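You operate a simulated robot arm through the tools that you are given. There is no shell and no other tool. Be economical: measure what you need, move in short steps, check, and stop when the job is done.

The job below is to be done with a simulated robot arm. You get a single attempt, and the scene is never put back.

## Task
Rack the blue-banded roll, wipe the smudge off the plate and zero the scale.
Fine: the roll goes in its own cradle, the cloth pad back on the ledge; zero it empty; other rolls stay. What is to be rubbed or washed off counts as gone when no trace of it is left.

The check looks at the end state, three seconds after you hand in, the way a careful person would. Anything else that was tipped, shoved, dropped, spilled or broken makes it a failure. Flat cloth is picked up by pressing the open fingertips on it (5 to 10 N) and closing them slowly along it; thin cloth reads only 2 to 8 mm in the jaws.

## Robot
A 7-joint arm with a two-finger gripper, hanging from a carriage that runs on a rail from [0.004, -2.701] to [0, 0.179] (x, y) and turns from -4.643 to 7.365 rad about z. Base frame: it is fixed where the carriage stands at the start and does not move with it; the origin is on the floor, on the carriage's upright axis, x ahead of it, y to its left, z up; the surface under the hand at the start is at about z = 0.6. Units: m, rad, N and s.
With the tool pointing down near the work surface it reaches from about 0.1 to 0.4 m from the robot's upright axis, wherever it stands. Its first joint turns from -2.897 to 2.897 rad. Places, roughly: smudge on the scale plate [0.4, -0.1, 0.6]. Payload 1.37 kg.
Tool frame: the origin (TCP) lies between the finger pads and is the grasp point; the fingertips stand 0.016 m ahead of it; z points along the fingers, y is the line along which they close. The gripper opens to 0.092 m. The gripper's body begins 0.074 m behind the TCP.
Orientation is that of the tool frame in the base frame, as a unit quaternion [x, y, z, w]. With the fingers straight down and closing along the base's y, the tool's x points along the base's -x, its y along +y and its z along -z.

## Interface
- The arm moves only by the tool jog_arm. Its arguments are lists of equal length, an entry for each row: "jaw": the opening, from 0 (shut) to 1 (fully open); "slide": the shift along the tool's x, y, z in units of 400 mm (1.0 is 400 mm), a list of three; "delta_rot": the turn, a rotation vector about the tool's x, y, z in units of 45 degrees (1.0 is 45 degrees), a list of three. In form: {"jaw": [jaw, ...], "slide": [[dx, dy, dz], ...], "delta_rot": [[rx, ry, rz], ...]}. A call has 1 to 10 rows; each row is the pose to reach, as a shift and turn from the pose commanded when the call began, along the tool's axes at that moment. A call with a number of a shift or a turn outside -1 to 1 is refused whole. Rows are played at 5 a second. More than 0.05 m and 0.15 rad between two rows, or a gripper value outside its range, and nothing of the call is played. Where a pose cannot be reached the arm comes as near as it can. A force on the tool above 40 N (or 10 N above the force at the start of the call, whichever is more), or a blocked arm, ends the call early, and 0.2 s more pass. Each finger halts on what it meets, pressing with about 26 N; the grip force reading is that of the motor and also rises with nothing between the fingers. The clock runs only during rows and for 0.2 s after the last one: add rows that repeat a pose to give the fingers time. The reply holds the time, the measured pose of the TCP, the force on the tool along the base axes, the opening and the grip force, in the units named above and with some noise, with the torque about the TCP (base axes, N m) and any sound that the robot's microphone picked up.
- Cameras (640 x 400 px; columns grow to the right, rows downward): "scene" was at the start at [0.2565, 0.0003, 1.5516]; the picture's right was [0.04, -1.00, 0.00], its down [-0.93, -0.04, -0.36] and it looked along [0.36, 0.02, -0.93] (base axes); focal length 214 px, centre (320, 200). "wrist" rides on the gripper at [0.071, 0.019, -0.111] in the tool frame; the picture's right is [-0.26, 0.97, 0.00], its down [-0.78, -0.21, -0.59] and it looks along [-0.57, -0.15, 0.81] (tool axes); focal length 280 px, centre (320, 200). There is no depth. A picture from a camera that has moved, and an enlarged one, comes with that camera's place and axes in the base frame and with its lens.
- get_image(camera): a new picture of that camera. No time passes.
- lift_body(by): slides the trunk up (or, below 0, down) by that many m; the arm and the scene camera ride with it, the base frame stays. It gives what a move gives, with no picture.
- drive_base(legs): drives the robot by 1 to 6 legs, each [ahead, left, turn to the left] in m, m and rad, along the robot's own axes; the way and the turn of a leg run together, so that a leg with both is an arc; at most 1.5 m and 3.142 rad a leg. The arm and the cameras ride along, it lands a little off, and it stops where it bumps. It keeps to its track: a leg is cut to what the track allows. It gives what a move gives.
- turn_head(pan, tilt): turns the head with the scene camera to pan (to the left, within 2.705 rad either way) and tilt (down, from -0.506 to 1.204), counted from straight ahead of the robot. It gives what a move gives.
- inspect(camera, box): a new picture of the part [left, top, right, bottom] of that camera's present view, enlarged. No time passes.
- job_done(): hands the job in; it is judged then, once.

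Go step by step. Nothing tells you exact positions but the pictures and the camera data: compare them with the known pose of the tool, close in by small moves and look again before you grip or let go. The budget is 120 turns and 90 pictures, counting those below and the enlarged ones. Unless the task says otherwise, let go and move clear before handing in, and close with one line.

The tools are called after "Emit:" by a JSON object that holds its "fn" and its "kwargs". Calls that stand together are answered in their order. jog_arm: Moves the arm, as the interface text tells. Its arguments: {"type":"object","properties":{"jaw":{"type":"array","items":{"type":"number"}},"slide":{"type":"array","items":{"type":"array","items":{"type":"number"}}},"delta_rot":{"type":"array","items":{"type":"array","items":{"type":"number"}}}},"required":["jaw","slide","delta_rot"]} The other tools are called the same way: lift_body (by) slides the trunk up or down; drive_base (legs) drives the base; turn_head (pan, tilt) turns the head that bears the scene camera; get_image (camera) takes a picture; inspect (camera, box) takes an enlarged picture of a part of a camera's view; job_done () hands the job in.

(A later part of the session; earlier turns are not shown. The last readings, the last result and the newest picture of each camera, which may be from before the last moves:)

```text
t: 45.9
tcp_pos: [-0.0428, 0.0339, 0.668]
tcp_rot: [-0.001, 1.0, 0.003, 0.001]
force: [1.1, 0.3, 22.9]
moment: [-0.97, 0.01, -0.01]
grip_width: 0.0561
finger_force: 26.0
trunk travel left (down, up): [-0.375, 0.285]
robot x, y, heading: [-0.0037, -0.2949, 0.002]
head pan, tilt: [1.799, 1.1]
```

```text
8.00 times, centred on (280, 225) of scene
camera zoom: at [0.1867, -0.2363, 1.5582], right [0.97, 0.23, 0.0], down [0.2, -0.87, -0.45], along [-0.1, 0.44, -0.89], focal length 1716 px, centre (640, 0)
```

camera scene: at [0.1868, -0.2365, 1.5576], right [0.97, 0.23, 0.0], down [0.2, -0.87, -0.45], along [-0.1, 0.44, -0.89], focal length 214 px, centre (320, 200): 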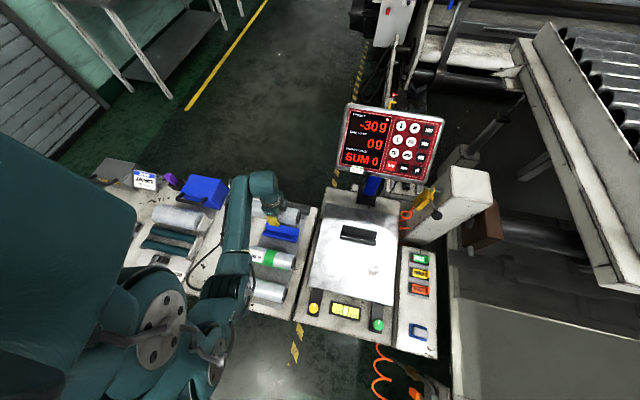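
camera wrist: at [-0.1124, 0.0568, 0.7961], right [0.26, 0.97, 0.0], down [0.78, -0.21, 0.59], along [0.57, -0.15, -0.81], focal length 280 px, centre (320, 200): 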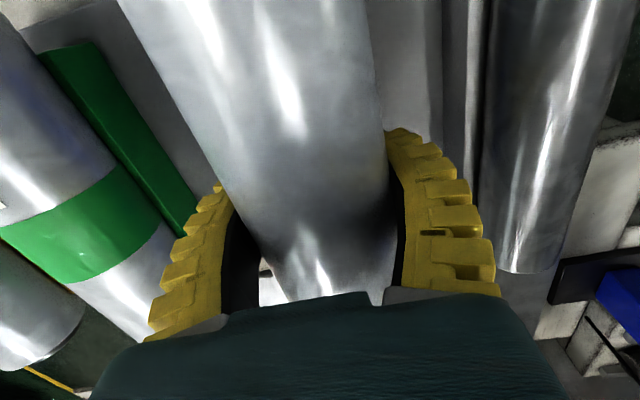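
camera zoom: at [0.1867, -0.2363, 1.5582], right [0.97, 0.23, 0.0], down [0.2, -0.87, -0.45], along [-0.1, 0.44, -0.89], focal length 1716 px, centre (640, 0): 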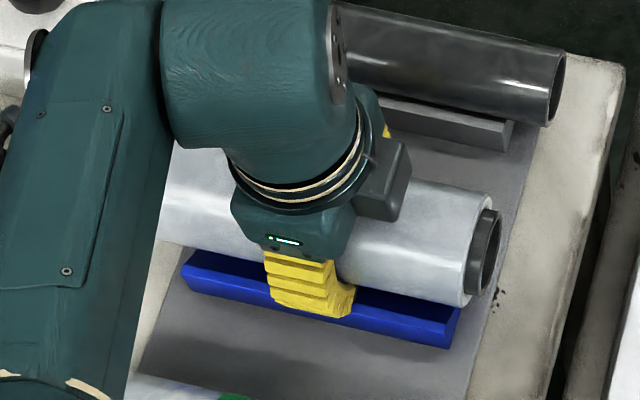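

The V interior is visible in front of the roll, so it needs ~8 mm more toward -y. Raise, shift and lower.

Emit:
{"fn": "jog_arm", "kwargs": {"jaw": [0.45, 0.45, 0.45, 0.45], "slide": [[0, 0, -0.03], [0, -0.02, -0.03], [0, -0.02, -0.012], [0, -0.02, -0.004]], "delta_rot": [[0, 0, 0], [0, 0, 0], [0, 0, 0], [0, 0, 0]]}}

Emit:
{"fn": "inspect", "kwargs": {"camera": "scene", "box": [240, 200, 320, 250]}}

```text
t: 46.9
tcp_pos: [-0.041, 0.0206, 0.6684]
tcp_rot: [0.0, 1.0, -0.001, 0.003]
force: [2.8, -13.1, 30.0]
moment: [-0.17, -0.05, -0.13]
grip_width: 0.0559
finger_force: 26.3
trunk travel left (down, up): [-0.375, 0.285]
robot x, y, heading: [-0.0015, -0.2942, 0.003]
head pan, tilt: [1.799, 1.1]
stopped in row 4: the force on the tool passed its limit at 42 N (the readings are from after the stop); the commanded pose is now the measured one
```

```text
8.00 times, centred on (280, 225) of scene
camera zoom: at [0.1869, -0.2381, 1.558], right [0.97, 0.23, 0.0], down [0.2, -0.87, -0.45], along [-0.1, 0.44, -0.89], focal length 1716 px, centre (640, 0)
```

zoom: 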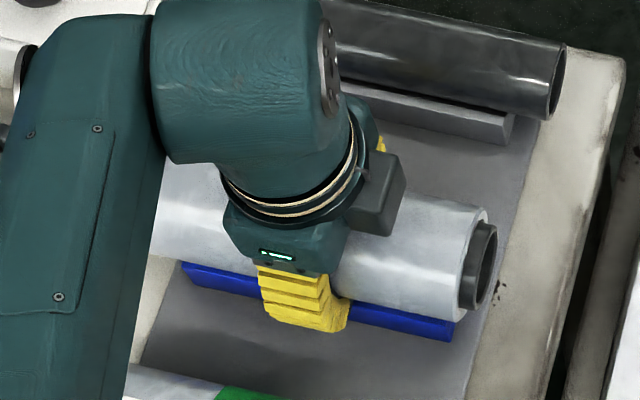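

Now it's visually centred over the V, with fingertips at rim level. Ease up a hair and open gently so the roll settles.

Emit:
{"fn": "jog_arm", "kwargs": {"jaw": [0.45, 0.58, 0.64, 0.68, 0.72, 0.76], "slide": [[0, -0.002, -0.003], [0, -0.002, -0.003], [0, -0.002, -0.003], [0, -0.002, -0.003], [0, -0.002, -0.003], [0, -0.002, -0.003]], "delta_rot": [[0, 0, 0], [0, 0, 0], [0, 0, 0], [0, 0, 0], [0, 0, 0], [0, 0, 0]]}}

Emit:
{"fn": "inspect", "kwargs": {"camera": "scene", "box": [240, 200, 320, 250]}}

Emit:
{"fn": "get_image", "kwargs": {"camera": "wrist"}}

```text
t: 48.3
tcp_pos: [-0.0421, 0.0228, 0.6696]
tcp_rot: [-0.001, 1.0, 0.001, 0.002]
force: [0.0, 0.0, -0.1]
moment: [0.04, 0.02, 0.04]
grip_width: 0.0718
finger_force: 1.3
trunk travel left (down, up): [-0.375, 0.285]
robot x, y, heading: [-0.0015, -0.297, -0.003]
head pan, tilt: [1.799, 1.1]
```

```text
8.00 times, centred on (280, 225) of scene
camera zoom: at [0.1867, -0.2369, 1.5576], right [0.97, 0.23, 0.0], down [0.2, -0.87, -0.45], along [-0.1, 0.44, -0.89], focal length 1716 px, centre (640, 0)
```

zoom: 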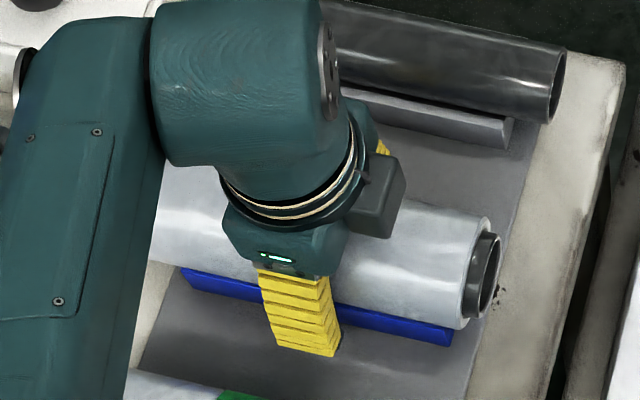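

```text
48 pictures are left
camera wrist: at [-0.1138, 0.0422, 0.7798], right [0.26, 0.97, 0.0], down [0.78, -0.21, 0.59], along [0.57, -0.15, -0.81], focal length 280 px, centre (320, 200)
```

wrist: 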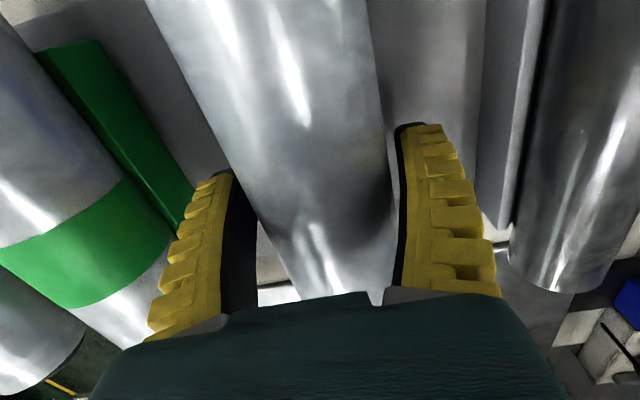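

The roll rests in the cradle. Lift straight up and verify.

Emit:
{"fn": "jog_arm", "kwargs": {"jaw": [0.8, 0.8, 0.8, 0.8, 0.8], "slide": [[0, 0, -0.05], [0, 0, -0.15], [0, 0, -0.25], [0, 0, -0.37], [0, 0, -0.49]], "delta_rot": [[0, 0, 0], [0, 0, 0], [0, 0, 0], [0, 0, 0], [0, 0, 0]]}}

Emit:
{"fn": "get_image", "kwargs": {"camera": "wrist"}}

Emit:
{"fn": "inspect", "kwargs": {"camera": "scene", "box": [230, 160, 350, 310]}}

```text
t: 49.5
tcp_pos: [-0.0437, 0.0234, 0.8664]
tcp_rot: [0.0, 1.0, 0.0, 0.003]
force: [0.4, -0.2, 0.6]
moment: [0.01, 0.04, -0.02]
grip_width: 0.0753
finger_force: 1.3
trunk travel left (down, up): [-0.375, 0.285]
robot x, y, heading: [0.0025, -0.2989, 0.001]
head pan, tilt: [1.799, 1.1]
```

```text
47 pictures are left
camera wrist: at [-0.1159, 0.0428, 0.9766], right [0.26, 0.97, 0.0], down [0.78, -0.21, 0.59], along [0.57, -0.15, -0.81], focal length 280 px, centre (320, 200)
```

wrist: 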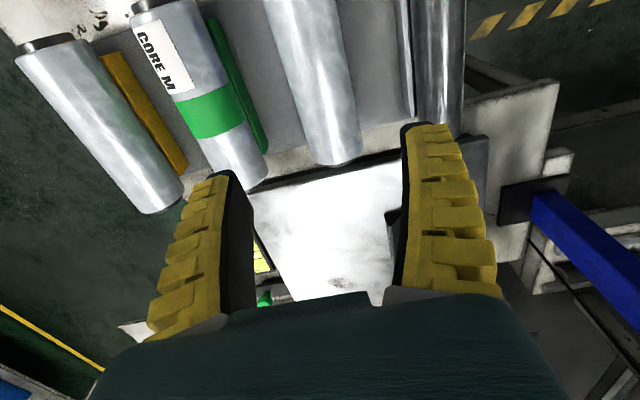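

```text
2.67 times, centred on (290, 235) of scene
camera zoom: at [0.1867, -0.2369, 1.5576], right [0.97, 0.23, 0.0], down [0.2, -0.87, -0.45], along [-0.1, 0.44, -0.89], focal length 572 px, centre (400, 107)
```

zoom: 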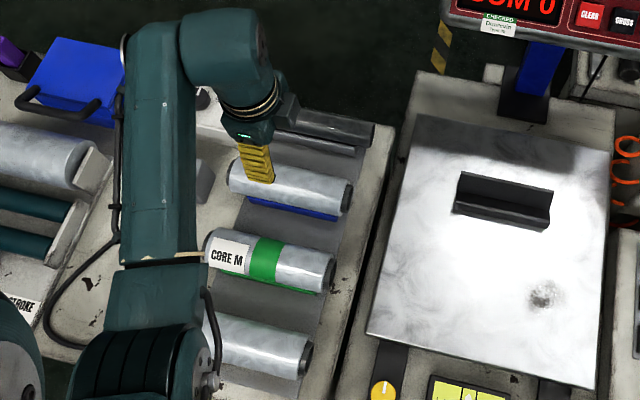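

Roll seated like its neighbours. Now swing the arm to the front-right toward the pad, keeping high.

Emit:
{"fn": "jog_arm", "kwargs": {"jaw": [0.8, 0.8, 0.8, 0.8, 0.8, 0.8, 0.8, 0.8, 0.8, 0.8], "slide": [[-0.1, -0.05, 0], [-0.2, -0.1, 0], [-0.3, -0.15, 0], [-0.4, -0.2, 0], [-0.5, -0.25, 0], [-0.6, -0.3, 0], [-0.7, -0.35, 0], [-0.8, -0.4, 0], [-0.88, -0.45, 0], [-0.92, -0.5, 0]], "delta_rot": [[0, 0, 0], [0, 0, 0], [0, 0, 0], [0, 0, 0], [0, 0, 0], [0, 0, 0], [0, 0, 0], [0, 0, 0], [0, 0, 0], [0, 0, 0]]}}

Emit:
{"fn": "drive_base", "kwargs": {"legs": [[0, 0.07, 0]]}}

Emit:
{"fn": "turn_head", "kwargs": {"pan": 0, "tilt": 1.0}}

Emit:
{"fn": "get_image", "kwargs": {"camera": "scene"}}

```text
t: 51.7
tcp_pos: [0.3272, -0.1784, 0.8668]
tcp_rot: [-0.001, 1.0, 0.001, 0.003]
force: [-0.8, 0.4, -0.4]
moment: [0.0, 0.0, 0.0]
grip_width: 0.0755
finger_force: 0.9
trunk travel left (down, up): [-0.375, 0.285]
robot x, y, heading: [0.0001, -0.2981, -0.002]
head pan, tilt: [1.799, 1.1]
```

```text
t: 52.8
tcp_pos: [0.3262, -0.1085, 0.867]
tcp_rot: [-0.001, 1.0, 0.001, 0.002]
force: [0.0, -0.2, -0.6]
moment: [0.02, -0.01, 0.02]
grip_width: 0.0754
finger_force: 1.7
trunk travel left (down, up): [-0.375, 0.285]
robot x, y, heading: [0.0026, -0.2253, 0.001]
head pan, tilt: [1.799, 1.1]
```

```text
t: 54.5
tcp_pos: [0.3248, -0.1094, 0.8669]
tcp_rot: [-0.001, 1.0, 0.001, 0.003]
force: [0.9, 0.1, -0.5]
moment: [0.0, 0.03, 0.01]
grip_width: 0.0756
finger_force: 1.0
trunk travel left (down, up): [-0.375, 0.285]
robot x, y, heading: [0.0007, -0.2276, -0.003]
head pan, tilt: [0.0, 1.0]
```

```text
45 pictures are left
camera scene: at [0.2706, -0.2287, 1.5642], right [0.0, -1.0, 0.0], down [-0.84, 0.0, -0.54], along [0.54, 0.0, -0.84], focal length 214 px, centre (320, 200)
```

scene: 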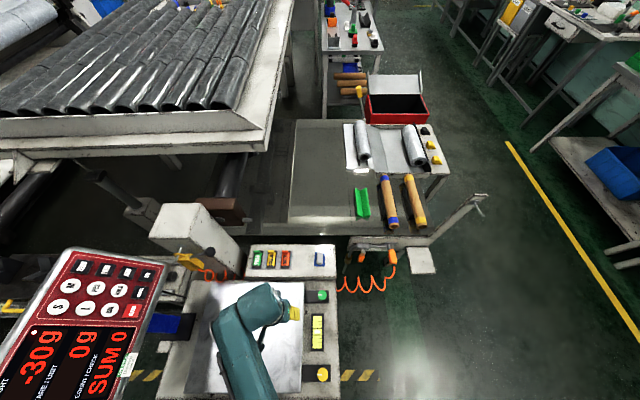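

Pad confirmed near (0.575, -0.23). Test the reach at height.

Emit:
{"fn": "jog_arm", "kwargs": {"jaw": [0.8, 0.8, 0.8, 0.8, 0.8, 0.8, 0.8], "slide": [[-0.1, -0.05, 0], [-0.2, -0.1, 0], [-0.3, -0.15, 0], [-0.4, -0.2, 0], [-0.5, -0.25, 0], [-0.58, -0.29, 0], [-0.62, -0.3, 0]], "delta_rot": [[0, 0, 0], [0, 0, 0], [0, 0, 0], [0, 0, 0], [0, 0, 0], [0, 0, 0], [0, 0, 0]]}}

Emit:
{"fn": "get_image", "kwargs": {"camera": "wrist"}}

```text
t: 56.1
tcp_pos: [0.5617, -0.2308, 0.8717]
tcp_rot: [-0.001, 1.0, 0.001, 0.003]
force: [-0.4, -0.2, -0.3]
moment: [0.01, -0.01, -0.02]
grip_width: 0.0752
finger_force: 1.3
out of reach, approached as far as the arm can: row 7
trunk travel left (down, up): [-0.375, 0.285]
robot x, y, heading: [0.0006, -0.2231, -0.002]
head pan, tilt: [0.0, 1.0]
```

```text
44 pictures are left
camera wrist: at [0.4899, -0.2101, 0.9816], right [0.26, 0.97, 0.0], down [0.78, -0.21, 0.59], along [0.57, -0.15, -0.81], focal length 280 px, centre (320, 200)
```

wrist: 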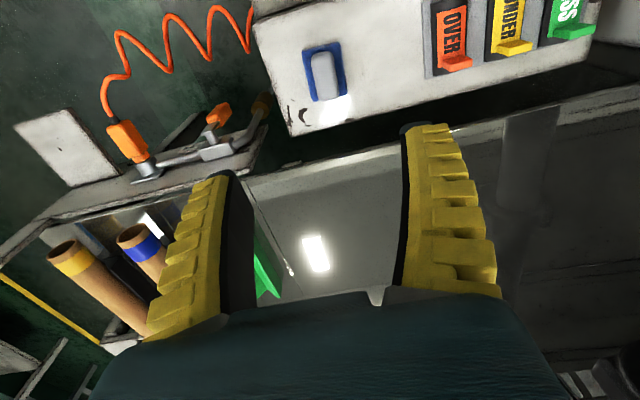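

Reach at this height is about 0.56; lowering the trunk should bring the pad within reach. First check clearance under the body.

Emit:
{"fn": "turn_head", "kwargs": {"pan": 1.57, "tilt": 1.204}}

Emit:
{"fn": "get_image", "kwargs": {"camera": "scene"}}

```text
t: 57.8
tcp_pos: [0.5611, -0.2289, 0.8702]
tcp_rot: [-0.002, 1.0, 0.001, 0.002]
force: [0.3, -0.8, -0.5]
moment: [0.01, 0.01, -0.04]
grip_width: 0.0752
finger_force: 1.8
trunk travel left (down, up): [-0.375, 0.285]
robot x, y, heading: [0.0034, -0.2305, -0.001]
head pan, tilt: [1.571, 1.201]
```

```text
43 pictures are left
camera scene: at [0.201, -0.1728, 1.5517], right [1.0, 0.0, 0.0], down [0.0, -0.93, -0.36], along [0.0, 0.36, -0.93], focal length 214 px, centre (320, 200)
```

scene: 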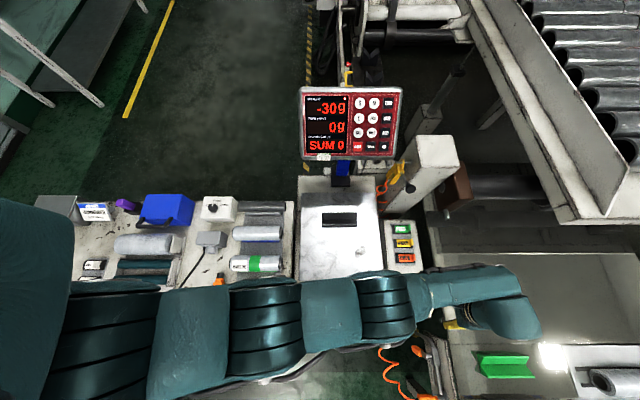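

Arm is well above the bench (~1.1 m). Lower the trunk 0.12 and look with the wrist camera.

Emit:
{"fn": "lift_body", "kwargs": {"by": -0.12}}

Emit:
{"fn": "get_image", "kwargs": {"camera": "wrist"}}

Emit:
{"fn": "inspect", "kwargs": {"camera": "scene", "box": [190, 180, 310, 290]}}

```text
t: 59.3
tcp_pos: [0.5618, -0.2295, 0.7523]
tcp_rot: [-0.001, 1.0, 0.001, 0.002]
force: [0.5, 0.1, 0.1]
moment: [-0.02, 0.0, 0.01]
grip_width: 0.0756
finger_force: 1.4
trunk travel left (down, up): [-0.255, 0.405]
robot x, y, heading: [-0.0005, -0.2267, -0.001]
head pan, tilt: [1.571, 1.201]
```

```text
42 pictures are left
camera wrist: at [0.4901, -0.2095, 0.862], right [0.26, 0.97, 0.0], down [0.78, -0.21, 0.59], along [0.57, -0.15, -0.81], focal length 280 px, centre (320, 200)
```

wrist: 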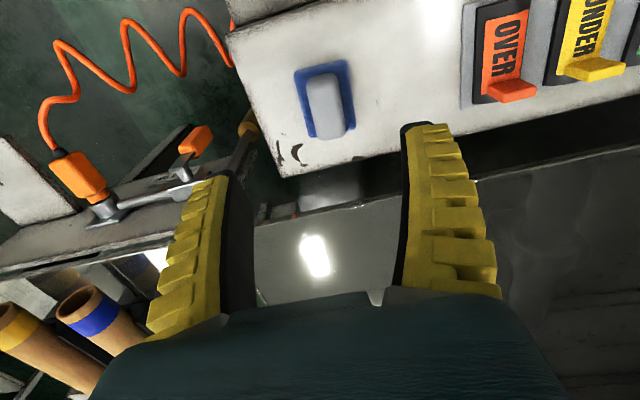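

```text
3.64 times, centred on (250, 235) of scene
camera zoom: at [0.201, -0.1728, 1.4317], right [1.0, 0.0, 0.0], down [0.0, -0.93, -0.36], along [0.0, 0.36, -0.93], focal length 780 px, centre (574, 73)
```

zoom: 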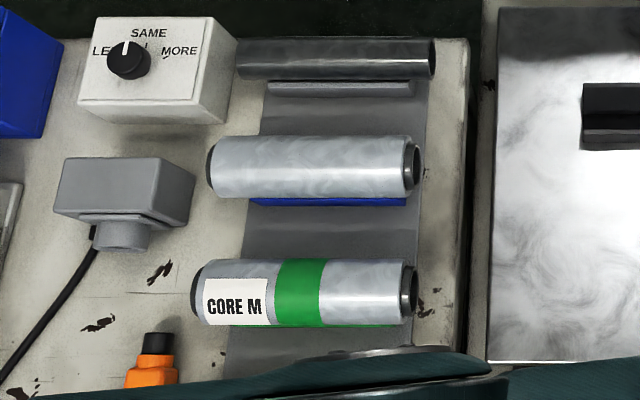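

Pad handle ~ (0.570, -0.220, 0.61), about 26 mm wide, long axis near x with ~8° yaw. Lower more and align.

Emit:
{"fn": "lift_body", "kwargs": {"by": -0.09}}

Emit:
{"fn": "jog_arm", "kwargs": {"jaw": [0.8, 0.8], "slide": [[-0.012, 0.02, 0], [-0.02, 0.022, 0]], "delta_rot": [[0, 0, -0.1], [0, 0, -0.15]]}}

Emit:
{"fn": "get_image", "kwargs": {"camera": "wrist"}}

```text
t: 60.5
tcp_pos: [0.5618, -0.2305, 0.6612]
tcp_rot: [-0.002, 1.0, 0.001, 0.001]
force: [1.0, 0.2, -0.7]
moment: [0.03, 0.03, -0.01]
grip_width: 0.0758
finger_force: 1.6
trunk travel left (down, up): [-0.165, 0.495]
robot x, y, heading: [-0.0, -0.2257, -0.007]
head pan, tilt: [1.571, 1.201]
```

```text
t: 61.1
tcp_pos: [0.5645, -0.2209, 0.665]
tcp_rot: [-0.06, 0.998, 0.001, 0.001]
force: [0.0, -0.2, 0.6]
moment: [-0.01, 0.04, 0.02]
grip_width: 0.0754
finger_force: 0.9
out of reach, approached as far as the arm can: row 1, 2
trunk travel left (down, up): [-0.165, 0.495]
robot x, y, heading: [-0.0, -0.227, 0.0]
head pan, tilt: [1.571, 1.201]
```

```text
40 pictures are left
camera wrist: at [0.49, -0.2096, 0.7754], right [0.14, 0.99, 0.0], down [0.8, -0.12, 0.59], along [0.59, -0.08, -0.81], focal length 280 px, centre (320, 200)
```

wrist: 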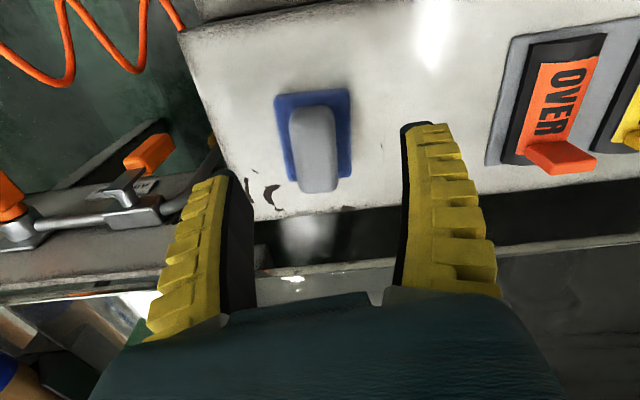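

Pad is actually square to the base: centre (0.572, -0.223), 65×47 mm. Undo the yaw and lower to tcp z≈0.625 and view from the side.

Emit:
{"fn": "jog_arm", "kwargs": {"jaw": [0.8, 0.8, 0.8], "slide": [[0, 0, 0], [0, -0.005, 0.05], [0, -0.005, 0.1]], "delta_rot": [[0, 0, 0.1], [0, 0, 0.19], [0, 0, 0.19]]}}

Emit:
{"fn": "get_image", "kwargs": {"camera": "wrist"}}

Emit:
{"fn": "turn_head", "kwargs": {"pan": 0, "tilt": 0.9}}

Emit:
{"fn": "inspect", "kwargs": {"camera": "scene", "box": [250, 150, 410, 300]}}

```text
t: 62.0
tcp_pos: [0.5474, -0.2253, 0.6304]
tcp_rot: [0.015, 1.0, 0.001, 0.001]
force: [-0.1, 0.0, 0.4]
moment: [0.02, -0.04, -0.01]
grip_width: 0.0756
finger_force: 1.5
out of reach, approached as far as the arm can: row 2, 3
trunk travel left (down, up): [-0.165, 0.495]
robot x, y, heading: [0.0003, -0.234, -0.002]
head pan, tilt: [1.571, 1.201]
```

```text
39 pictures are left
camera wrist: at [0.4768, -0.2021, 0.741], right [0.29, 0.96, 0.0], down [0.77, -0.24, 0.59], along [0.57, -0.17, -0.81], focal length 280 px, centre (320, 200)
```

wrist: 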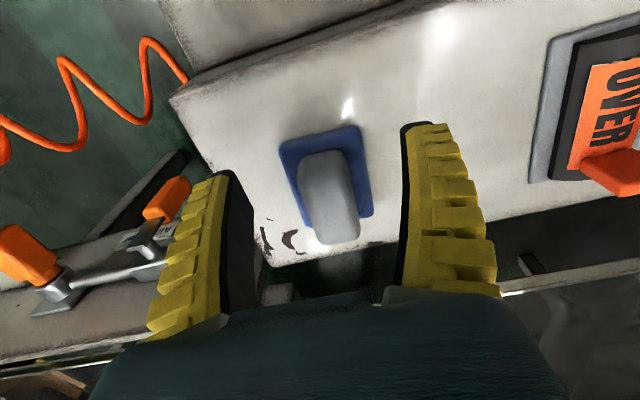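

```text
t: 63.6
tcp_pos: [0.5496, -0.2245, 0.6313]
tcp_rot: [0.015, 1.0, 0.001, 0.002]
force: [0.1, 0.1, 0.0]
moment: [-0.02, 0.01, 0.01]
grip_width: 0.0754
finger_force: 1.2
trunk travel left (down, up): [-0.165, 0.495]
robot x, y, heading: [0.003, -0.2247, -0.002]
head pan, tilt: [0.0, 0.901]
```

```text
2.67 times, centred on (330, 225) of scene
camera zoom: at [0.2764, -0.2287, 1.3615], right [0.0, -1.0, 0.0], down [-0.78, 0.0, -0.62], along [0.62, 0.0, -0.78], focal length 572 px, centre (293, 133)
```

zoom: 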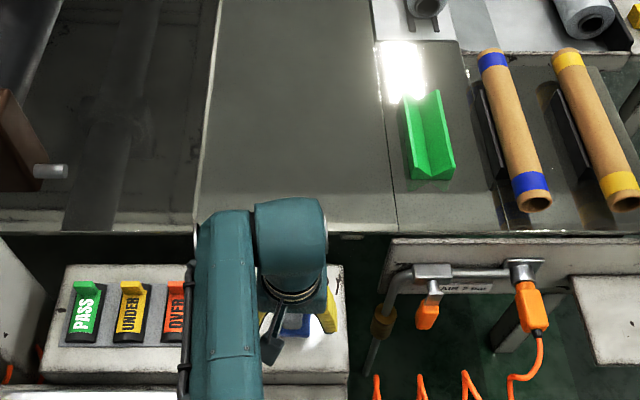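

Reach shrinks as the arm lowers, so let the trunk do the lowering: jog up and out, then trunk down.

Emit:
{"fn": "jog_arm", "kwargs": {"jaw": [0.8, 0.8, 0.8, 0.8], "slide": [[0, 0, -0.1], [0, 0, -0.2], [-0.03, 0.005, -0.28], [-0.058, 0.01, -0.35]], "delta_rot": [[0, 0, 0], [0, 0, -0.04], [0, 0, -0.04], [0, 0, -0.04]]}}

Emit:
{"fn": "lift_body", "kwargs": {"by": -0.12}}

Emit:
{"fn": "get_image", "kwargs": {"camera": "wrist"}}

```text
t: 64.6
tcp_pos: [0.5715, -0.2212, 0.7721]
tcp_rot: [0.0, 1.0, 0.001, 0.001]
force: [0.2, 0.9, -0.6]
moment: [0.01, -0.02, -0.03]
grip_width: 0.0755
finger_force: 0.9
trunk travel left (down, up): [-0.165, 0.495]
robot x, y, heading: [0.0006, -0.2228, -0.0]
head pan, tilt: [0.0, 0.901]
```

```text
t: 66.1
tcp_pos: [0.5721, -0.22, 0.6522]
tcp_rot: [-0.001, 1.0, 0.001, 0.002]
force: [-0.3, 0.2, 0.3]
moment: [0.03, 0.0, 0.01]
grip_width: 0.0757
finger_force: 1.5
trunk travel left (down, up): [-0.045, 0.615]
robot x, y, heading: [-0.0014, -0.2258, 0.003]
head pan, tilt: [0.0, 0.901]
```

```text
37 pictures are left
camera wrist: at [0.5001, -0.2007, 0.7626], right [0.26, 0.97, 0.0], down [0.78, -0.21, 0.59], along [0.57, -0.15, -0.81], focal length 280 px, centre (320, 200)
```

wrist: 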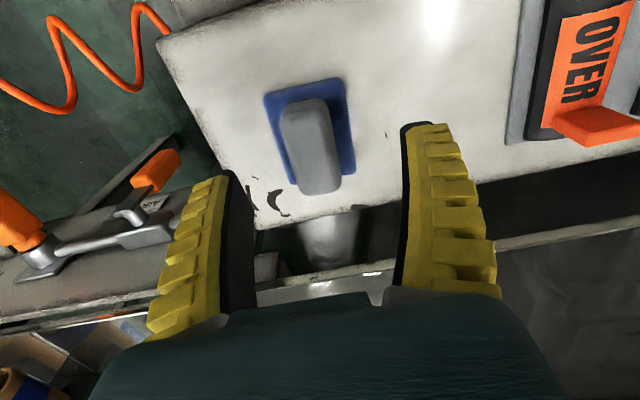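

Aligned. Descend to z≈0.613 and check contact.

Emit:
{"fn": "jog_arm", "kwargs": {"jaw": [0.8, 0.8, 0.8, 0.8], "slide": [[0.005, -0.006, 0.04], [0.008, -0.006, 0.07], [0.008, -0.006, 0.09], [0.008, -0.006, 0.1]], "delta_rot": [[0, 0, 0], [0, 0, 0], [0, 0, 0], [0, 0, 0]]}}

Emit:
{"fn": "get_image", "kwargs": {"camera": "wrist"}}

```text
t: 67.1
tcp_pos: [0.5705, -0.2241, 0.6102]
tcp_rot: [0.0, 1.0, 0.001, 0.002]
force: [0.4, -0.2, 0.2]
moment: [0.03, -0.04, -0.03]
grip_width: 0.0755
finger_force: 1.2
trunk travel left (down, up): [-0.045, 0.615]
robot x, y, heading: [0.0026, -0.2274, -0.002]
head pan, tilt: [0.0, 0.901]
```

```text
36 pictures are left
camera wrist: at [0.4979, -0.2035, 0.7221], right [0.26, 0.97, 0.0], down [0.78, -0.21, 0.59], along [0.57, -0.15, -0.81], focal length 280 px, centre (320, 200)
```

wrist: 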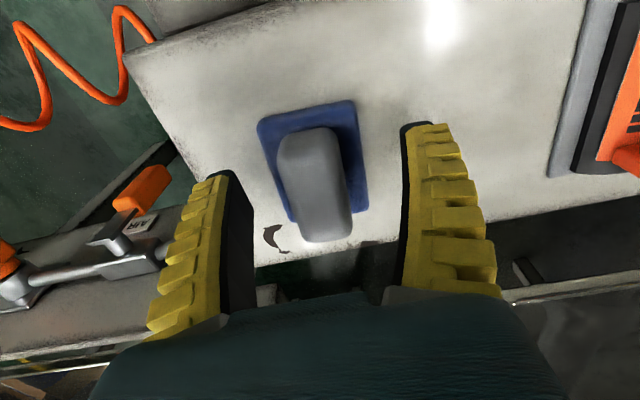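

Handle top is about at tcp level; go ~12 mm lower carefully.

Emit:
{"fn": "jog_arm", "kwargs": {"jaw": [0.8, 0.8, 0.8, 0.8], "slide": [[0, 0, 0.01], [0, 0, 0.018], [0, 0, 0.025], [0, 0, 0.03]], "delta_rot": [[0, 0, 0], [0, 0, 0], [0, 0, 0], [0, 0, 0]]}}

Emit:
{"fn": "get_image", "kwargs": {"camera": "wrist"}}

```text
t: 68.1
tcp_pos: [0.5678, -0.2239, 0.5993]
tcp_rot: [0.0, 1.0, 0.001, 0.002]
force: [-0.1, 0.0, -0.1]
moment: [-0.02, 0.01, 0.01]
grip_width: 0.0753
finger_force: 1.0
trunk travel left (down, up): [-0.045, 0.615]
robot x, y, heading: [0.0013, -0.2262, 0.006]
head pan, tilt: [0.0, 0.901]
```

```text
35 pictures are left
camera wrist: at [0.4968, -0.2034, 0.7109], right [0.26, 0.97, 0.0], down [0.78, -0.21, 0.59], along [0.57, -0.15, -0.81], focal length 280 px, centre (320, 200)
```

wrist: 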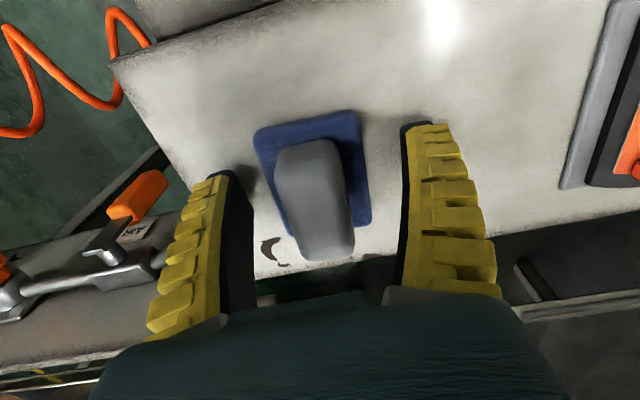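

Fingertips are just above the ledge, straddling the handle. Close.

Emit:
{"fn": "jog_arm", "kwargs": {"jaw": [0.6, 0.45, 0.32, 0.2, 0.2, 0.2], "slide": [[0, 0, 0], [0, 0, 0], [0, 0, 0], [0, 0, 0], [0, 0, 0], [0, 0, 0]], "delta_rot": [[0, 0, 0], [0, 0, 0], [0, 0, 0], [0, 0, 0], [0, 0, 0], [0, 0, 0]]}}

Emit:
{"fn": "get_image", "kwargs": {"camera": "wrist"}}

```text
t: 69.5
tcp_pos: [0.5687, -0.2223, 0.6011]
tcp_rot: [-0.001, 1.0, 0.0, 0.003]
force: [-4.0, 0.6, 11.5]
moment: [-0.01, 0.03, -0.11]
grip_width: 0.0443
finger_force: 25.9
trunk travel left (down, up): [-0.045, 0.615]
robot x, y, heading: [-0.0046, -0.2272, 0.0]
head pan, tilt: [0.0, 0.901]
```

```text
34 pictures are left
camera wrist: at [0.497, -0.2034, 0.7115], right [0.26, 0.97, 0.0], down [0.78, -0.21, 0.59], along [0.57, -0.15, -0.81], focal length 280 px, centre (320, 200)
```

wrist: 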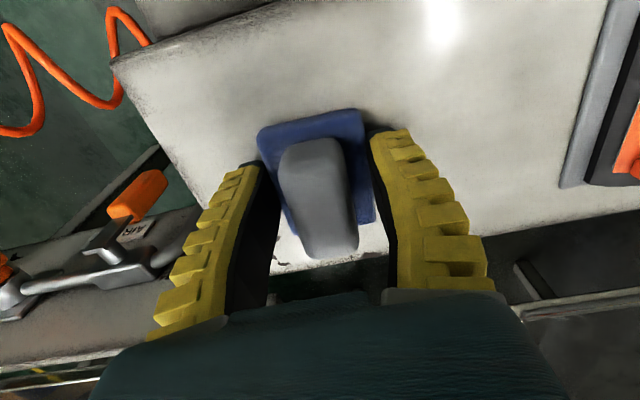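

It caught the pad's edges rather than the handle. Open, raise ~9 mm, close on the handle.

Emit:
{"fn": "jog_arm", "kwargs": {"jaw": [0.65, 0.65, 0.65, 0.5, 0.38, 0.25, 0.15, 0.15, 0.15], "slide": [[0, 0, 0], [0, 0, -0.012], [0, 0, -0.022], [0, 0, -0.022], [0, 0, -0.022], [0, 0, -0.022], [0, 0, -0.022], [0, 0, -0.022], [0, 0, -0.022]], "delta_rot": [[0, 0, 0], [0, 0, 0], [0, 0, 0], [0, 0, 0], [0, 0, 0], [0, 0, 0], [0, 0, 0], [0, 0, 0], [0, 0, 0]]}}

Emit:
{"fn": "get_image", "kwargs": {"camera": "wrist"}}

```text
t: 71.5
tcp_pos: [0.5694, -0.2231, 0.6098]
tcp_rot: [-0.001, 1.0, 0.001, 0.003]
force: [-4.5, 0.0, 14.6]
moment: [0.02, 0.03, -0.18]
grip_width: 0.0223
finger_force: 25.9
trunk travel left (down, up): [-0.045, 0.615]
robot x, y, heading: [0.0026, -0.228, 0.002]
head pan, tilt: [0.0, 0.901]
```

```text
33 pictures are left
camera wrist: at [0.4976, -0.2032, 0.7205], right [0.26, 0.97, 0.0], down [0.78, -0.21, 0.59], along [0.57, -0.15, -0.81], focal length 280 px, centre (320, 200)
```

wrist: 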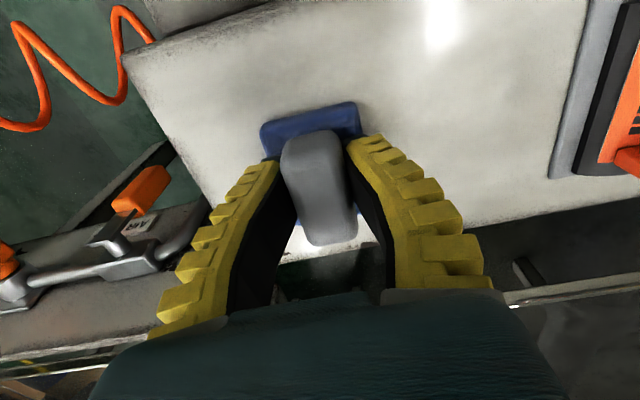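

Handle gripped (22 mm); rest pose tcp (0.569, -0.223, 0.610). Lift and check.

Emit:
{"fn": "jog_arm", "kwargs": {"jaw": [0.15, 0.15, 0.15, 0.15], "slide": [[0, 0, -0.03], [0, 0, -0.1], [0, 0, -0.18], [0, 0, -0.25]], "delta_rot": [[0, 0, 0], [0, 0, 0], [0, 0, 0], [0, 0, 0]]}}

Emit:
{"fn": "get_image", "kwargs": {"camera": "wrist"}}

```text
t: 72.5
tcp_pos: [0.5678, -0.2238, 0.7088]
tcp_rot: [-0.001, 1.0, 0.001, 0.002]
force: [-0.5, 0.7, -0.3]
moment: [-0.01, -0.01, -0.01]
grip_width: 0.0185
finger_force: 25.6
trunk travel left (down, up): [-0.045, 0.615]
robot x, y, heading: [-0.0005, -0.2301, 0.002]
head pan, tilt: [0.0, 0.901]
```

```text
32 pictures are left
camera wrist: at [0.4962, -0.204, 0.8198], right [0.26, 0.97, 0.0], down [0.78, -0.21, 0.59], along [0.57, -0.15, -0.81], focal length 280 px, centre (320, 200)
```

wrist: 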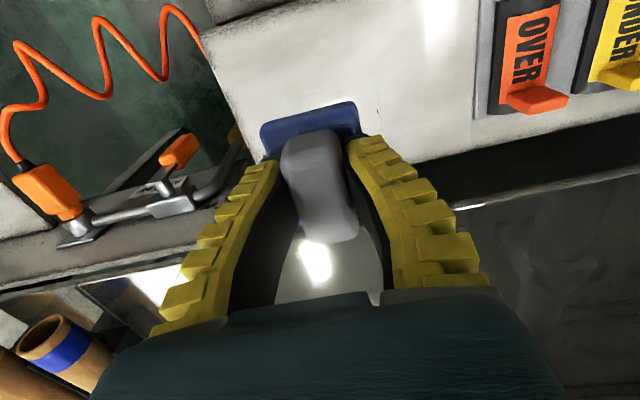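

Pad is in hand. Retract to x≈0.39 and drive left so the pad is above the smudge.

Emit:
{"fn": "jog_arm", "kwargs": {"jaw": [0.15, 0.15, 0.15, 0.15, 0.15], "slide": [[0.1, 0, 0], [0.2, 0, 0], [0.3, 0, 0], [0.4, 0, 0], [0.46, 0, 0]], "delta_rot": [[0, 0, 0], [0, 0, 0], [0, 0, 0], [0, 0, 0], [0, 0, 0]]}}

Emit:
{"fn": "drive_base", "kwargs": {"legs": [[0, 0.17, 0]]}}

Emit:
{"fn": "get_image", "kwargs": {"camera": "wrist"}}

Emit:
{"fn": "turn_head", "kwargs": {"pan": -0.2, "tilt": 1.204}}

Emit:
{"fn": "inspect", "kwargs": {"camera": "scene", "box": [160, 130, 480, 400]}}

```text
t: 73.7
tcp_pos: [0.3829, -0.2246, 0.707]
tcp_rot: [-0.001, 1.0, 0.001, 0.001]
force: [0.4, -0.4, -0.5]
moment: [-0.03, -0.03, -0.01]
grip_width: 0.0178
finger_force: 25.6
trunk travel left (down, up): [-0.045, 0.615]
robot x, y, heading: [0.0001, -0.227, -0.003]
head pan, tilt: [0.0, 0.901]
```

```text
t: 75.2
tcp_pos: [0.3843, -0.0553, 0.7076]
tcp_rot: [-0.001, 1.0, 0.002, 0.002]
force: [0.5, 1.1, -0.4]
moment: [-0.04, 0.01, -0.01]
grip_width: 0.0182
finger_force: 26.1
trunk travel left (down, up): [-0.045, 0.615]
robot x, y, heading: [0.0013, -0.056, 0.003]
head pan, tilt: [0.0, 0.901]
```

```text
31 pictures are left
camera wrist: at [0.3118, -0.0349, 0.8175], right [0.26, 0.97, 0.0], down [0.78, -0.21, 0.59], along [0.57, -0.15, -0.81], focal length 280 px, centre (320, 200)
```

wrist: 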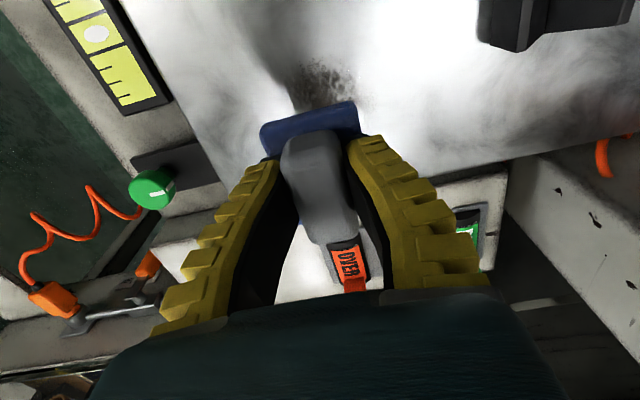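

```text
t: 76.0
tcp_pos: [0.3834, -0.055, 0.7071]
tcp_rot: [0.0, 1.0, 0.001, 0.002]
force: [1.0, -0.2, -0.8]
moment: [-0.01, -0.03, 0.01]
grip_width: 0.0179
finger_force: 26.0
trunk travel left (down, up): [-0.045, 0.615]
robot x, y, heading: [-0.0006, -0.0583, 0.005]
head pan, tilt: [-0.201, 1.201]
```

```text
1.48 times, centred on (320, 265) of scene
camera zoom: at [0.2555, -0.071, 1.2217], right [-0.2, -0.98, 0.0], down [-0.91, 0.18, -0.36], along [0.36, -0.07, -0.93], focal length 318 px, centre (320, 104)
```

zoom: 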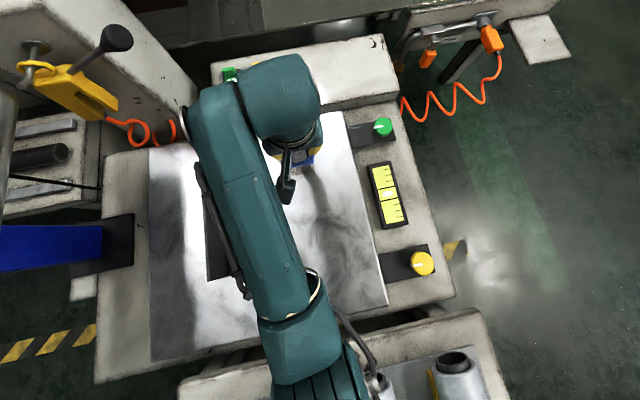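

Smudge centre ≈ (0.372, -0.044). Move above it and lower until light contact.

Emit:
{"fn": "jog_arm", "kwargs": {"jaw": [0.15, 0.15, 0.15, 0.15, 0.15], "slide": [[0.02, 0.03, 0.08], [0.02, 0.03, 0.15], [0.02, 0.03, 0.19], [0.02, 0.03, 0.21], [0.02, 0.03, 0.22]], "delta_rot": [[0, 0, 0], [0, 0, 0], [0, 0, 0], [0, 0, 0], [0, 0, 0]]}}

```text
t: 77.1
tcp_pos: [0.3753, -0.0436, 0.6302]
tcp_rot: [-0.001, 1.0, 0.0, 0.006]
force: [-7.3, -0.8, 19.2]
moment: [-0.03, 0.66, -0.03]
grip_width: 0.0241
finger_force: 26.3
trunk travel left (down, up): [-0.045, 0.615]
robot x, y, heading: [-0.0019, -0.0591, 0.003]
head pan, tilt: [-0.201, 1.201]
stopped in row 5: the force on the tool passed its limit at 44 N (the readings are from after the stop); the commanded pose is now the measured one
```

Contact at z≈0.630. Ease slightly and wipe with small strokes.

Emit:
{"fn": "jog_arm", "kwargs": {"jaw": [0.15, 0.15, 0.15, 0.15, 0.15, 0.15, 0.15, 0.15, 0.15, 0.15], "slide": [[0, 0, -0.003], [0.04, 0, -0.003], [0.08, 0, -0.003], [0.03, 0.03, -0.003], [-0.03, 0.05, -0.003], [-0.07, 0.02, -0.003], [-0.06, -0.04, -0.003], [0, -0.06, -0.003], [0.07, -0.05, -0.003], [0.08, 0.02, -0.003]], "delta_rot": [[0, 0, 0], [0, 0, 0], [0, 0, 0], [0, 0, 0], [0, 0, 0], [0, 0, 0], [0, 0, 0], [0, 0, 0], [0, 0, 0], [0, 0, 0]]}}

Emit:
{"fn": "get_image", "kwargs": {"camera": "wrist"}}

```text
t: 79.3
tcp_pos: [0.3455, -0.0385, 0.6285]
tcp_rot: [0.0, 1.0, -0.001, 0.008]
force: [0.5, -7.6, 23.0]
moment: [-0.08, -0.13, -0.16]
grip_width: 0.0241
finger_force: 26.4
trunk travel left (down, up): [-0.045, 0.615]
robot x, y, heading: [0.0029, -0.0552, 0.0]
head pan, tilt: [-0.201, 1.201]
```

```text
29 pictures are left
camera wrist: at [0.2722, -0.0186, 0.7388], right [0.26, 0.96, 0.0], down [0.77, -0.21, 0.6], along [0.58, -0.16, -0.8], focal length 280 px, centre (320, 200)
```

wrist: 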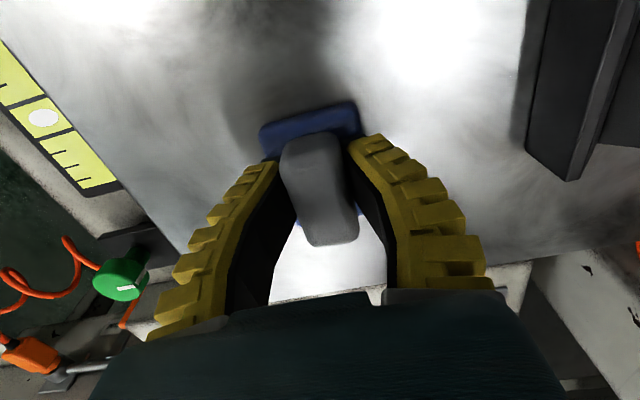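

Pressure is good (~20 N). Another set of strokes, ending with a lift back for a look.

Emit:
{"fn": "jog_arm", "kwargs": {"jaw": [0.15, 0.15, 0.15, 0.15, 0.15, 0.15, 0.15, 0.15, 0.15, 0.15], "slide": [[-0.06, 0.03, 0], [-0.14, 0.03, 0], [-0.16, -0.01, 0], [-0.08, -0.02, 0], [0.0, -0.03, 0], [-0.08, -0.06, 0], [-0.16, -0.06, 0], [-0.08, -0.01, 0], [0.0, 0.0, 0], [0.05, 0.0, -0.05]], "delta_rot": [[0, 0, 0], [0, 0, 0], [0, 0, 0], [0, 0, 0], [0, 0, 0], [0, 0, 0], [0, 0, 0], [0, 0, 0], [0, 0, 0], [0, 0, 0]]}}

Emit:
{"fn": "jog_arm", "kwargs": {"jaw": [0.15, 0.15, 0.15, 0.15], "slide": [[0.05, 0, -0.1], [0.1, 0, -0.18], [0.2, 0, -0.22], [0.3, 0, -0.25]], "delta_rot": [[0, 0, 0], [0, 0, 0], [0, 0, 0], [0, 0, 0]]}}

Emit:
{"fn": "get_image", "kwargs": {"camera": "wrist"}}

```text
t: 81.5
tcp_pos: [0.3218, -0.034, 0.6467]
tcp_rot: [0.0, 1.0, -0.001, 0.003]
force: [0.3, -0.7, -0.2]
moment: [-0.03, 0.04, -0.04]
grip_width: 0.0182
finger_force: 26.0
trunk travel left (down, up): [-0.045, 0.615]
robot x, y, heading: [-0.0029, -0.0594, 0.001]
head pan, tilt: [-0.201, 1.201]
```

```text
t: 82.5
tcp_pos: [0.2501, -0.0341, 0.6981]
tcp_rot: [-0.001, 1.0, 0.001, 0.008]
force: [-0.1, 0.4, -1.1]
moment: [-0.02, 0.0, -0.03]
grip_width: 0.018
finger_force: 26.2
out of reach, approached as far as the arm can: row 2, 3, 4
trunk travel left (down, up): [-0.045, 0.615]
robot x, y, heading: [0.0003, -0.0563, -0.002]
head pan, tilt: [-0.201, 1.201]
```

```text
28 pictures are left
camera wrist: at [0.1762, -0.0144, 0.8076], right [0.26, 0.97, 0.01], down [0.77, -0.21, 0.6], along [0.58, -0.15, -0.8], focal length 280 px, centre (320, 200)
```

wrist: 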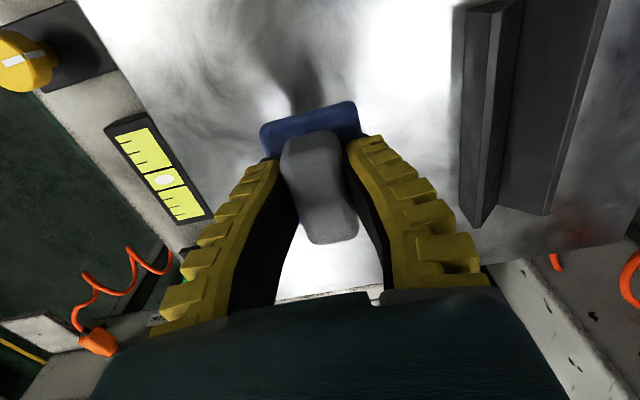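

Check the smudge area with the head camera.

Emit:
{"fn": "inspect", "kwargs": {"camera": "scene", "box": [220, 110, 420, 270]}}

```text
2.50 times, centred on (320, 190) of scene
camera zoom: at [0.2551, -0.0711, 1.2216], right [-0.2, -0.98, 0.0], down [-0.91, 0.18, -0.36], along [0.35, -0.07, -0.93], focal length 536 px, centre (320, 225)
```

zoom: 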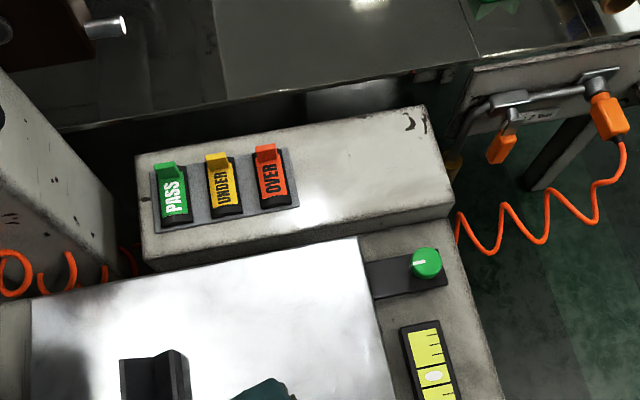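

Emit:
{"fn": "inspect", "kwargs": {"camera": "scene", "box": [270, 200, 350, 270]}}

```text
5.71 times, centred on (310, 235) of scene
camera zoom: at [0.2551, -0.0711, 1.2216], right [-0.2, -0.98, 0.0], down [-0.91, 0.18, -0.36], along [0.35, -0.07, -0.93], focal length 1226 px, centre (377, 0)
```

zoom: 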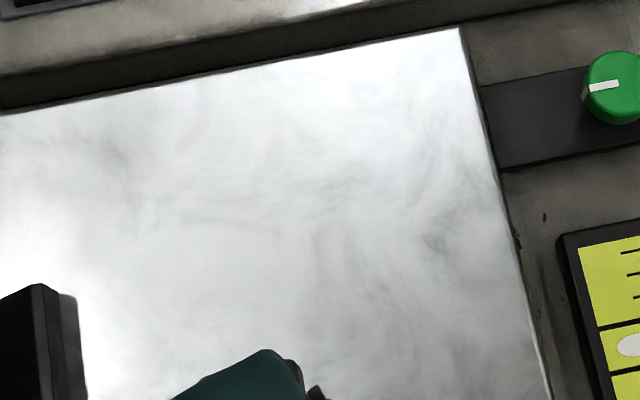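

Nearly clean, with perhaps a faint streak near (0.385, -0.017). Wipe again with wider coverage.

Emit:
{"fn": "jog_arm", "kwargs": {"jaw": [0.15, 0.15, 0.15, 0.15, 0.15, 0.15, 0.15], "slide": [[-0.1, 0, 0], [-0.2, 0.01, 0.02], [-0.3, 0.02, 0.07], [-0.34, 0.04, 0.12], [-0.34, 0.04, 0.15], [-0.34, 0.04, 0.165], [-0.34, 0.04, 0.17]], "delta_rot": [[0, 0, 0], [0, 0, 0], [0, 0, 0], [0, 0, 0], [0, 0, 0], [0, 0, 0], [0, 0, 0]]}}

```text
t: 84.1
tcp_pos: [0.3887, -0.0215, 0.63]
tcp_rot: [-0.001, 1.0, 0.0, 0.007]
force: [-5.2, -1.9, 12.9]
moment: [-0.05, 0.26, 0.0]
grip_width: 0.021
finger_force: 25.9
out of reach, approached as far as the arm can: row 1
trunk travel left (down, up): [-0.045, 0.615]
robot x, y, heading: [0.0014, -0.0529, -0.001]
head pan, tilt: [-0.201, 1.201]
```

Emit:
{"fn": "jog_arm", "kwargs": {"jaw": [0.15, 0.15, 0.15, 0.15, 0.15, 0.15, 0.15, 0.15, 0.15, 0.15], "slide": [[0, 0.05, 0.002], [0.08, 0.05, 0.002], [0.08, 0.0, 0.002], [0, 0, 0.002], [-0.03, -0.02, 0.002], [0.05, -0.05, 0.002], [0.12, -0.05, 0.002], [0.06, -0.1, 0.002], [-0.02, -0.1, 0.002], [-0.02, -0.03, 0.002]], "delta_rot": [[0, 0, 0], [0, 0, 0], [0, 0, 0], [0, 0, 0], [0, 0, 0], [0, 0, 0], [0, 0, 0], [0, 0, 0], [0, 0, 0], [0, 0, 0]]}}

Emit:
{"fn": "jog_arm", "kwargs": {"jaw": [0.15, 0.15, 0.15, 0.15, 0.15, 0.15, 0.15, 0.15, 0.15, 0.15], "slide": [[0.06, 0.03, 0], [0.06, 0.08, 0], [-0.0, 0.06, 0], [0.06, 0.0, 0], [0.12, -0.04, 0], [0.05, -0.06, 0], [0.1, 0.0, 0], [0.1, 0.0, -0.08], [0.2, 0.0, -0.15], [0.3, 0, -0.2]], "delta_rot": [[0, 0, 0], [0, 0, 0], [0, 0, 0], [0, 0, 0], [0, 0, 0], [0, 0, 0], [0, 0, 0], [0, 0, 0], [0, 0, 0], [0, 0, 0]]}}

Emit:
{"fn": "inspect", "kwargs": {"camera": "scene", "box": [270, 200, 350, 270]}}

```text
t: 86.3
tcp_pos: [0.3968, -0.036, 0.6283]
tcp_rot: [-0.001, 1.0, 0.0, 0.007]
force: [0.0, -5.8, 18.0]
moment: [-0.09, 0.24, -0.01]
grip_width: 0.0238
finger_force: 25.7
trunk travel left (down, up): [-0.045, 0.615]
robot x, y, heading: [0.001, -0.0609, -0.001]
head pan, tilt: [-0.201, 1.201]
```

```text
t: 88.5
tcp_pos: [0.2752, -0.0337, 0.6939]
tcp_rot: [-0.002, 1.0, 0.001, 0.006]
force: [-0.6, -0.2, -0.9]
moment: [-0.03, 0.01, 0.02]
grip_width: 0.0182
finger_force: 26.2
out of reach, approached as far as the arm can: row 10
trunk travel left (down, up): [-0.045, 0.615]
robot x, y, heading: [0.0028, -0.0602, -0.003]
head pan, tilt: [-0.201, 1.201]
```

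```text
5.71 times, centred on (310, 235) of scene
camera zoom: at [0.2551, -0.0715, 1.2215], right [-0.2, -0.98, 0.0], down [-0.91, 0.18, -0.36], along [0.35, -0.07, -0.93], focal length 1226 px, centre (377, 0)
```

zoom: 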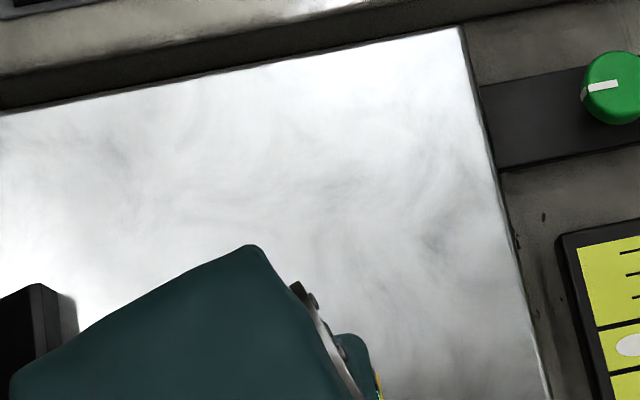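

The plate is clean (remaining pattern is the marbled texture, unchanged). Take the pad back: drive right, then extend over the ledge.

Emit:
{"fn": "jog_arm", "kwargs": {"jaw": [0.15, 0.15, 0.15], "slide": [[-0.1, 0, -0.03], [-0.2, 0, -0.05], [-0.27, 0, -0.06]], "delta_rot": [[0, 0, 0], [0, 0, 0], [0, 0, 0]]}}

Emit:
{"fn": "drive_base", "kwargs": {"legs": [[0, -0.17, 0]]}}

```text
t: 89.3
tcp_pos: [0.3822, -0.0342, 0.7203]
tcp_rot: [-0.001, 1.0, 0.001, 0.005]
force: [0.4, -0.5, -0.5]
moment: [-0.01, 0.05, -0.02]
grip_width: 0.0182
finger_force: 25.7
out of reach, approached as far as the arm can: row 1, 2
trunk travel left (down, up): [-0.045, 0.615]
robot x, y, heading: [-0.0012, -0.0598, 0.0]
head pan, tilt: [-0.201, 1.201]
```

```text
t: 90.7
tcp_pos: [0.3826, -0.2007, 0.7207]
tcp_rot: [-0.001, 1.0, 0.001, 0.006]
force: [0.1, -0.1, -0.2]
moment: [0.01, 0.03, 0.05]
grip_width: 0.0181
finger_force: 26.0
trunk travel left (down, up): [-0.045, 0.615]
robot x, y, heading: [-0.0009, -0.2247, -0.001]
head pan, tilt: [-0.201, 1.201]
```

Emit:
{"fn": "jog_arm", "kwargs": {"jaw": [0.15, 0.15, 0.15, 0.15, 0.15], "slide": [[-0.1, -0.02, 0], [-0.2, -0.04, 0], [-0.3, -0.056, 0], [-0.4, -0.056, 0], [-0.467, -0.056, 0.02]], "delta_rot": [[0, 0, 0], [0, 0, 0], [0, 0, 0], [0, 0, 0], [0, 0, 0]]}}

Emit:
{"fn": "get_image", "kwargs": {"camera": "wrist"}}

```text
t: 91.9
tcp_pos: [0.5724, -0.2217, 0.7147]
tcp_rot: [0.0, 1.0, 0.001, 0.006]
force: [0.5, -0.4, -0.8]
moment: [0.0, -0.01, -0.01]
grip_width: 0.0184
finger_force: 26.1
trunk travel left (down, up): [-0.045, 0.615]
robot x, y, heading: [0.0013, -0.2267, -0.002]
head pan, tilt: [-0.201, 1.201]
```

```text
24 pictures are left
camera wrist: at [0.4973, -0.2026, 0.8241], right [0.26, 0.97, 0.0], down [0.77, -0.21, 0.6], along [0.58, -0.15, -0.8], focal length 280 px, centre (320, 200)
```

wrist: 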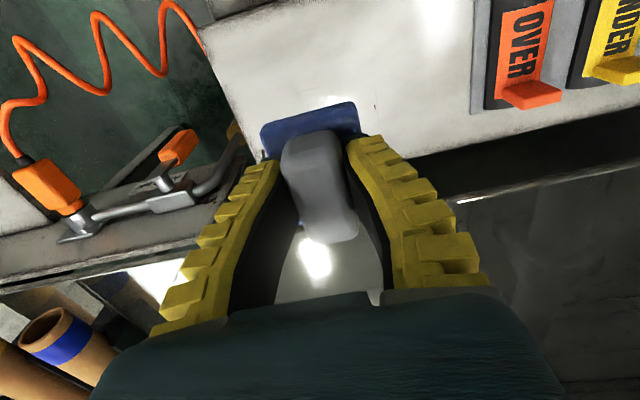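

Same view as the pick. Lower to the ledge.

Emit:
{"fn": "jog_arm", "kwargs": {"jaw": [0.15, 0.15, 0.15, 0.15, 0.15], "slide": [[0.005, -0.003, 0.1], [0.007, -0.003, 0.18], [0.007, -0.003, 0.23], [0.007, -0.003, 0.25], [0.007, -0.003, 0.258]], "delta_rot": [[0, 0, 0], [0, 0, 0], [0, 0, 0], [0, 0, 0], [0, 0, 0]]}}

```text
t: 93.1
tcp_pos: [0.5654, -0.2235, 0.6122]
tcp_rot: [0.0, 1.0, 0.001, 0.006]
force: [-0.7, -0.4, 1.1]
moment: [-0.02, 0.07, 0.01]
grip_width: 0.0184
finger_force: 26.1
trunk travel left (down, up): [-0.045, 0.615]
robot x, y, heading: [-0.0021, -0.2238, 0.0]
head pan, tilt: [-0.201, 1.201]
```

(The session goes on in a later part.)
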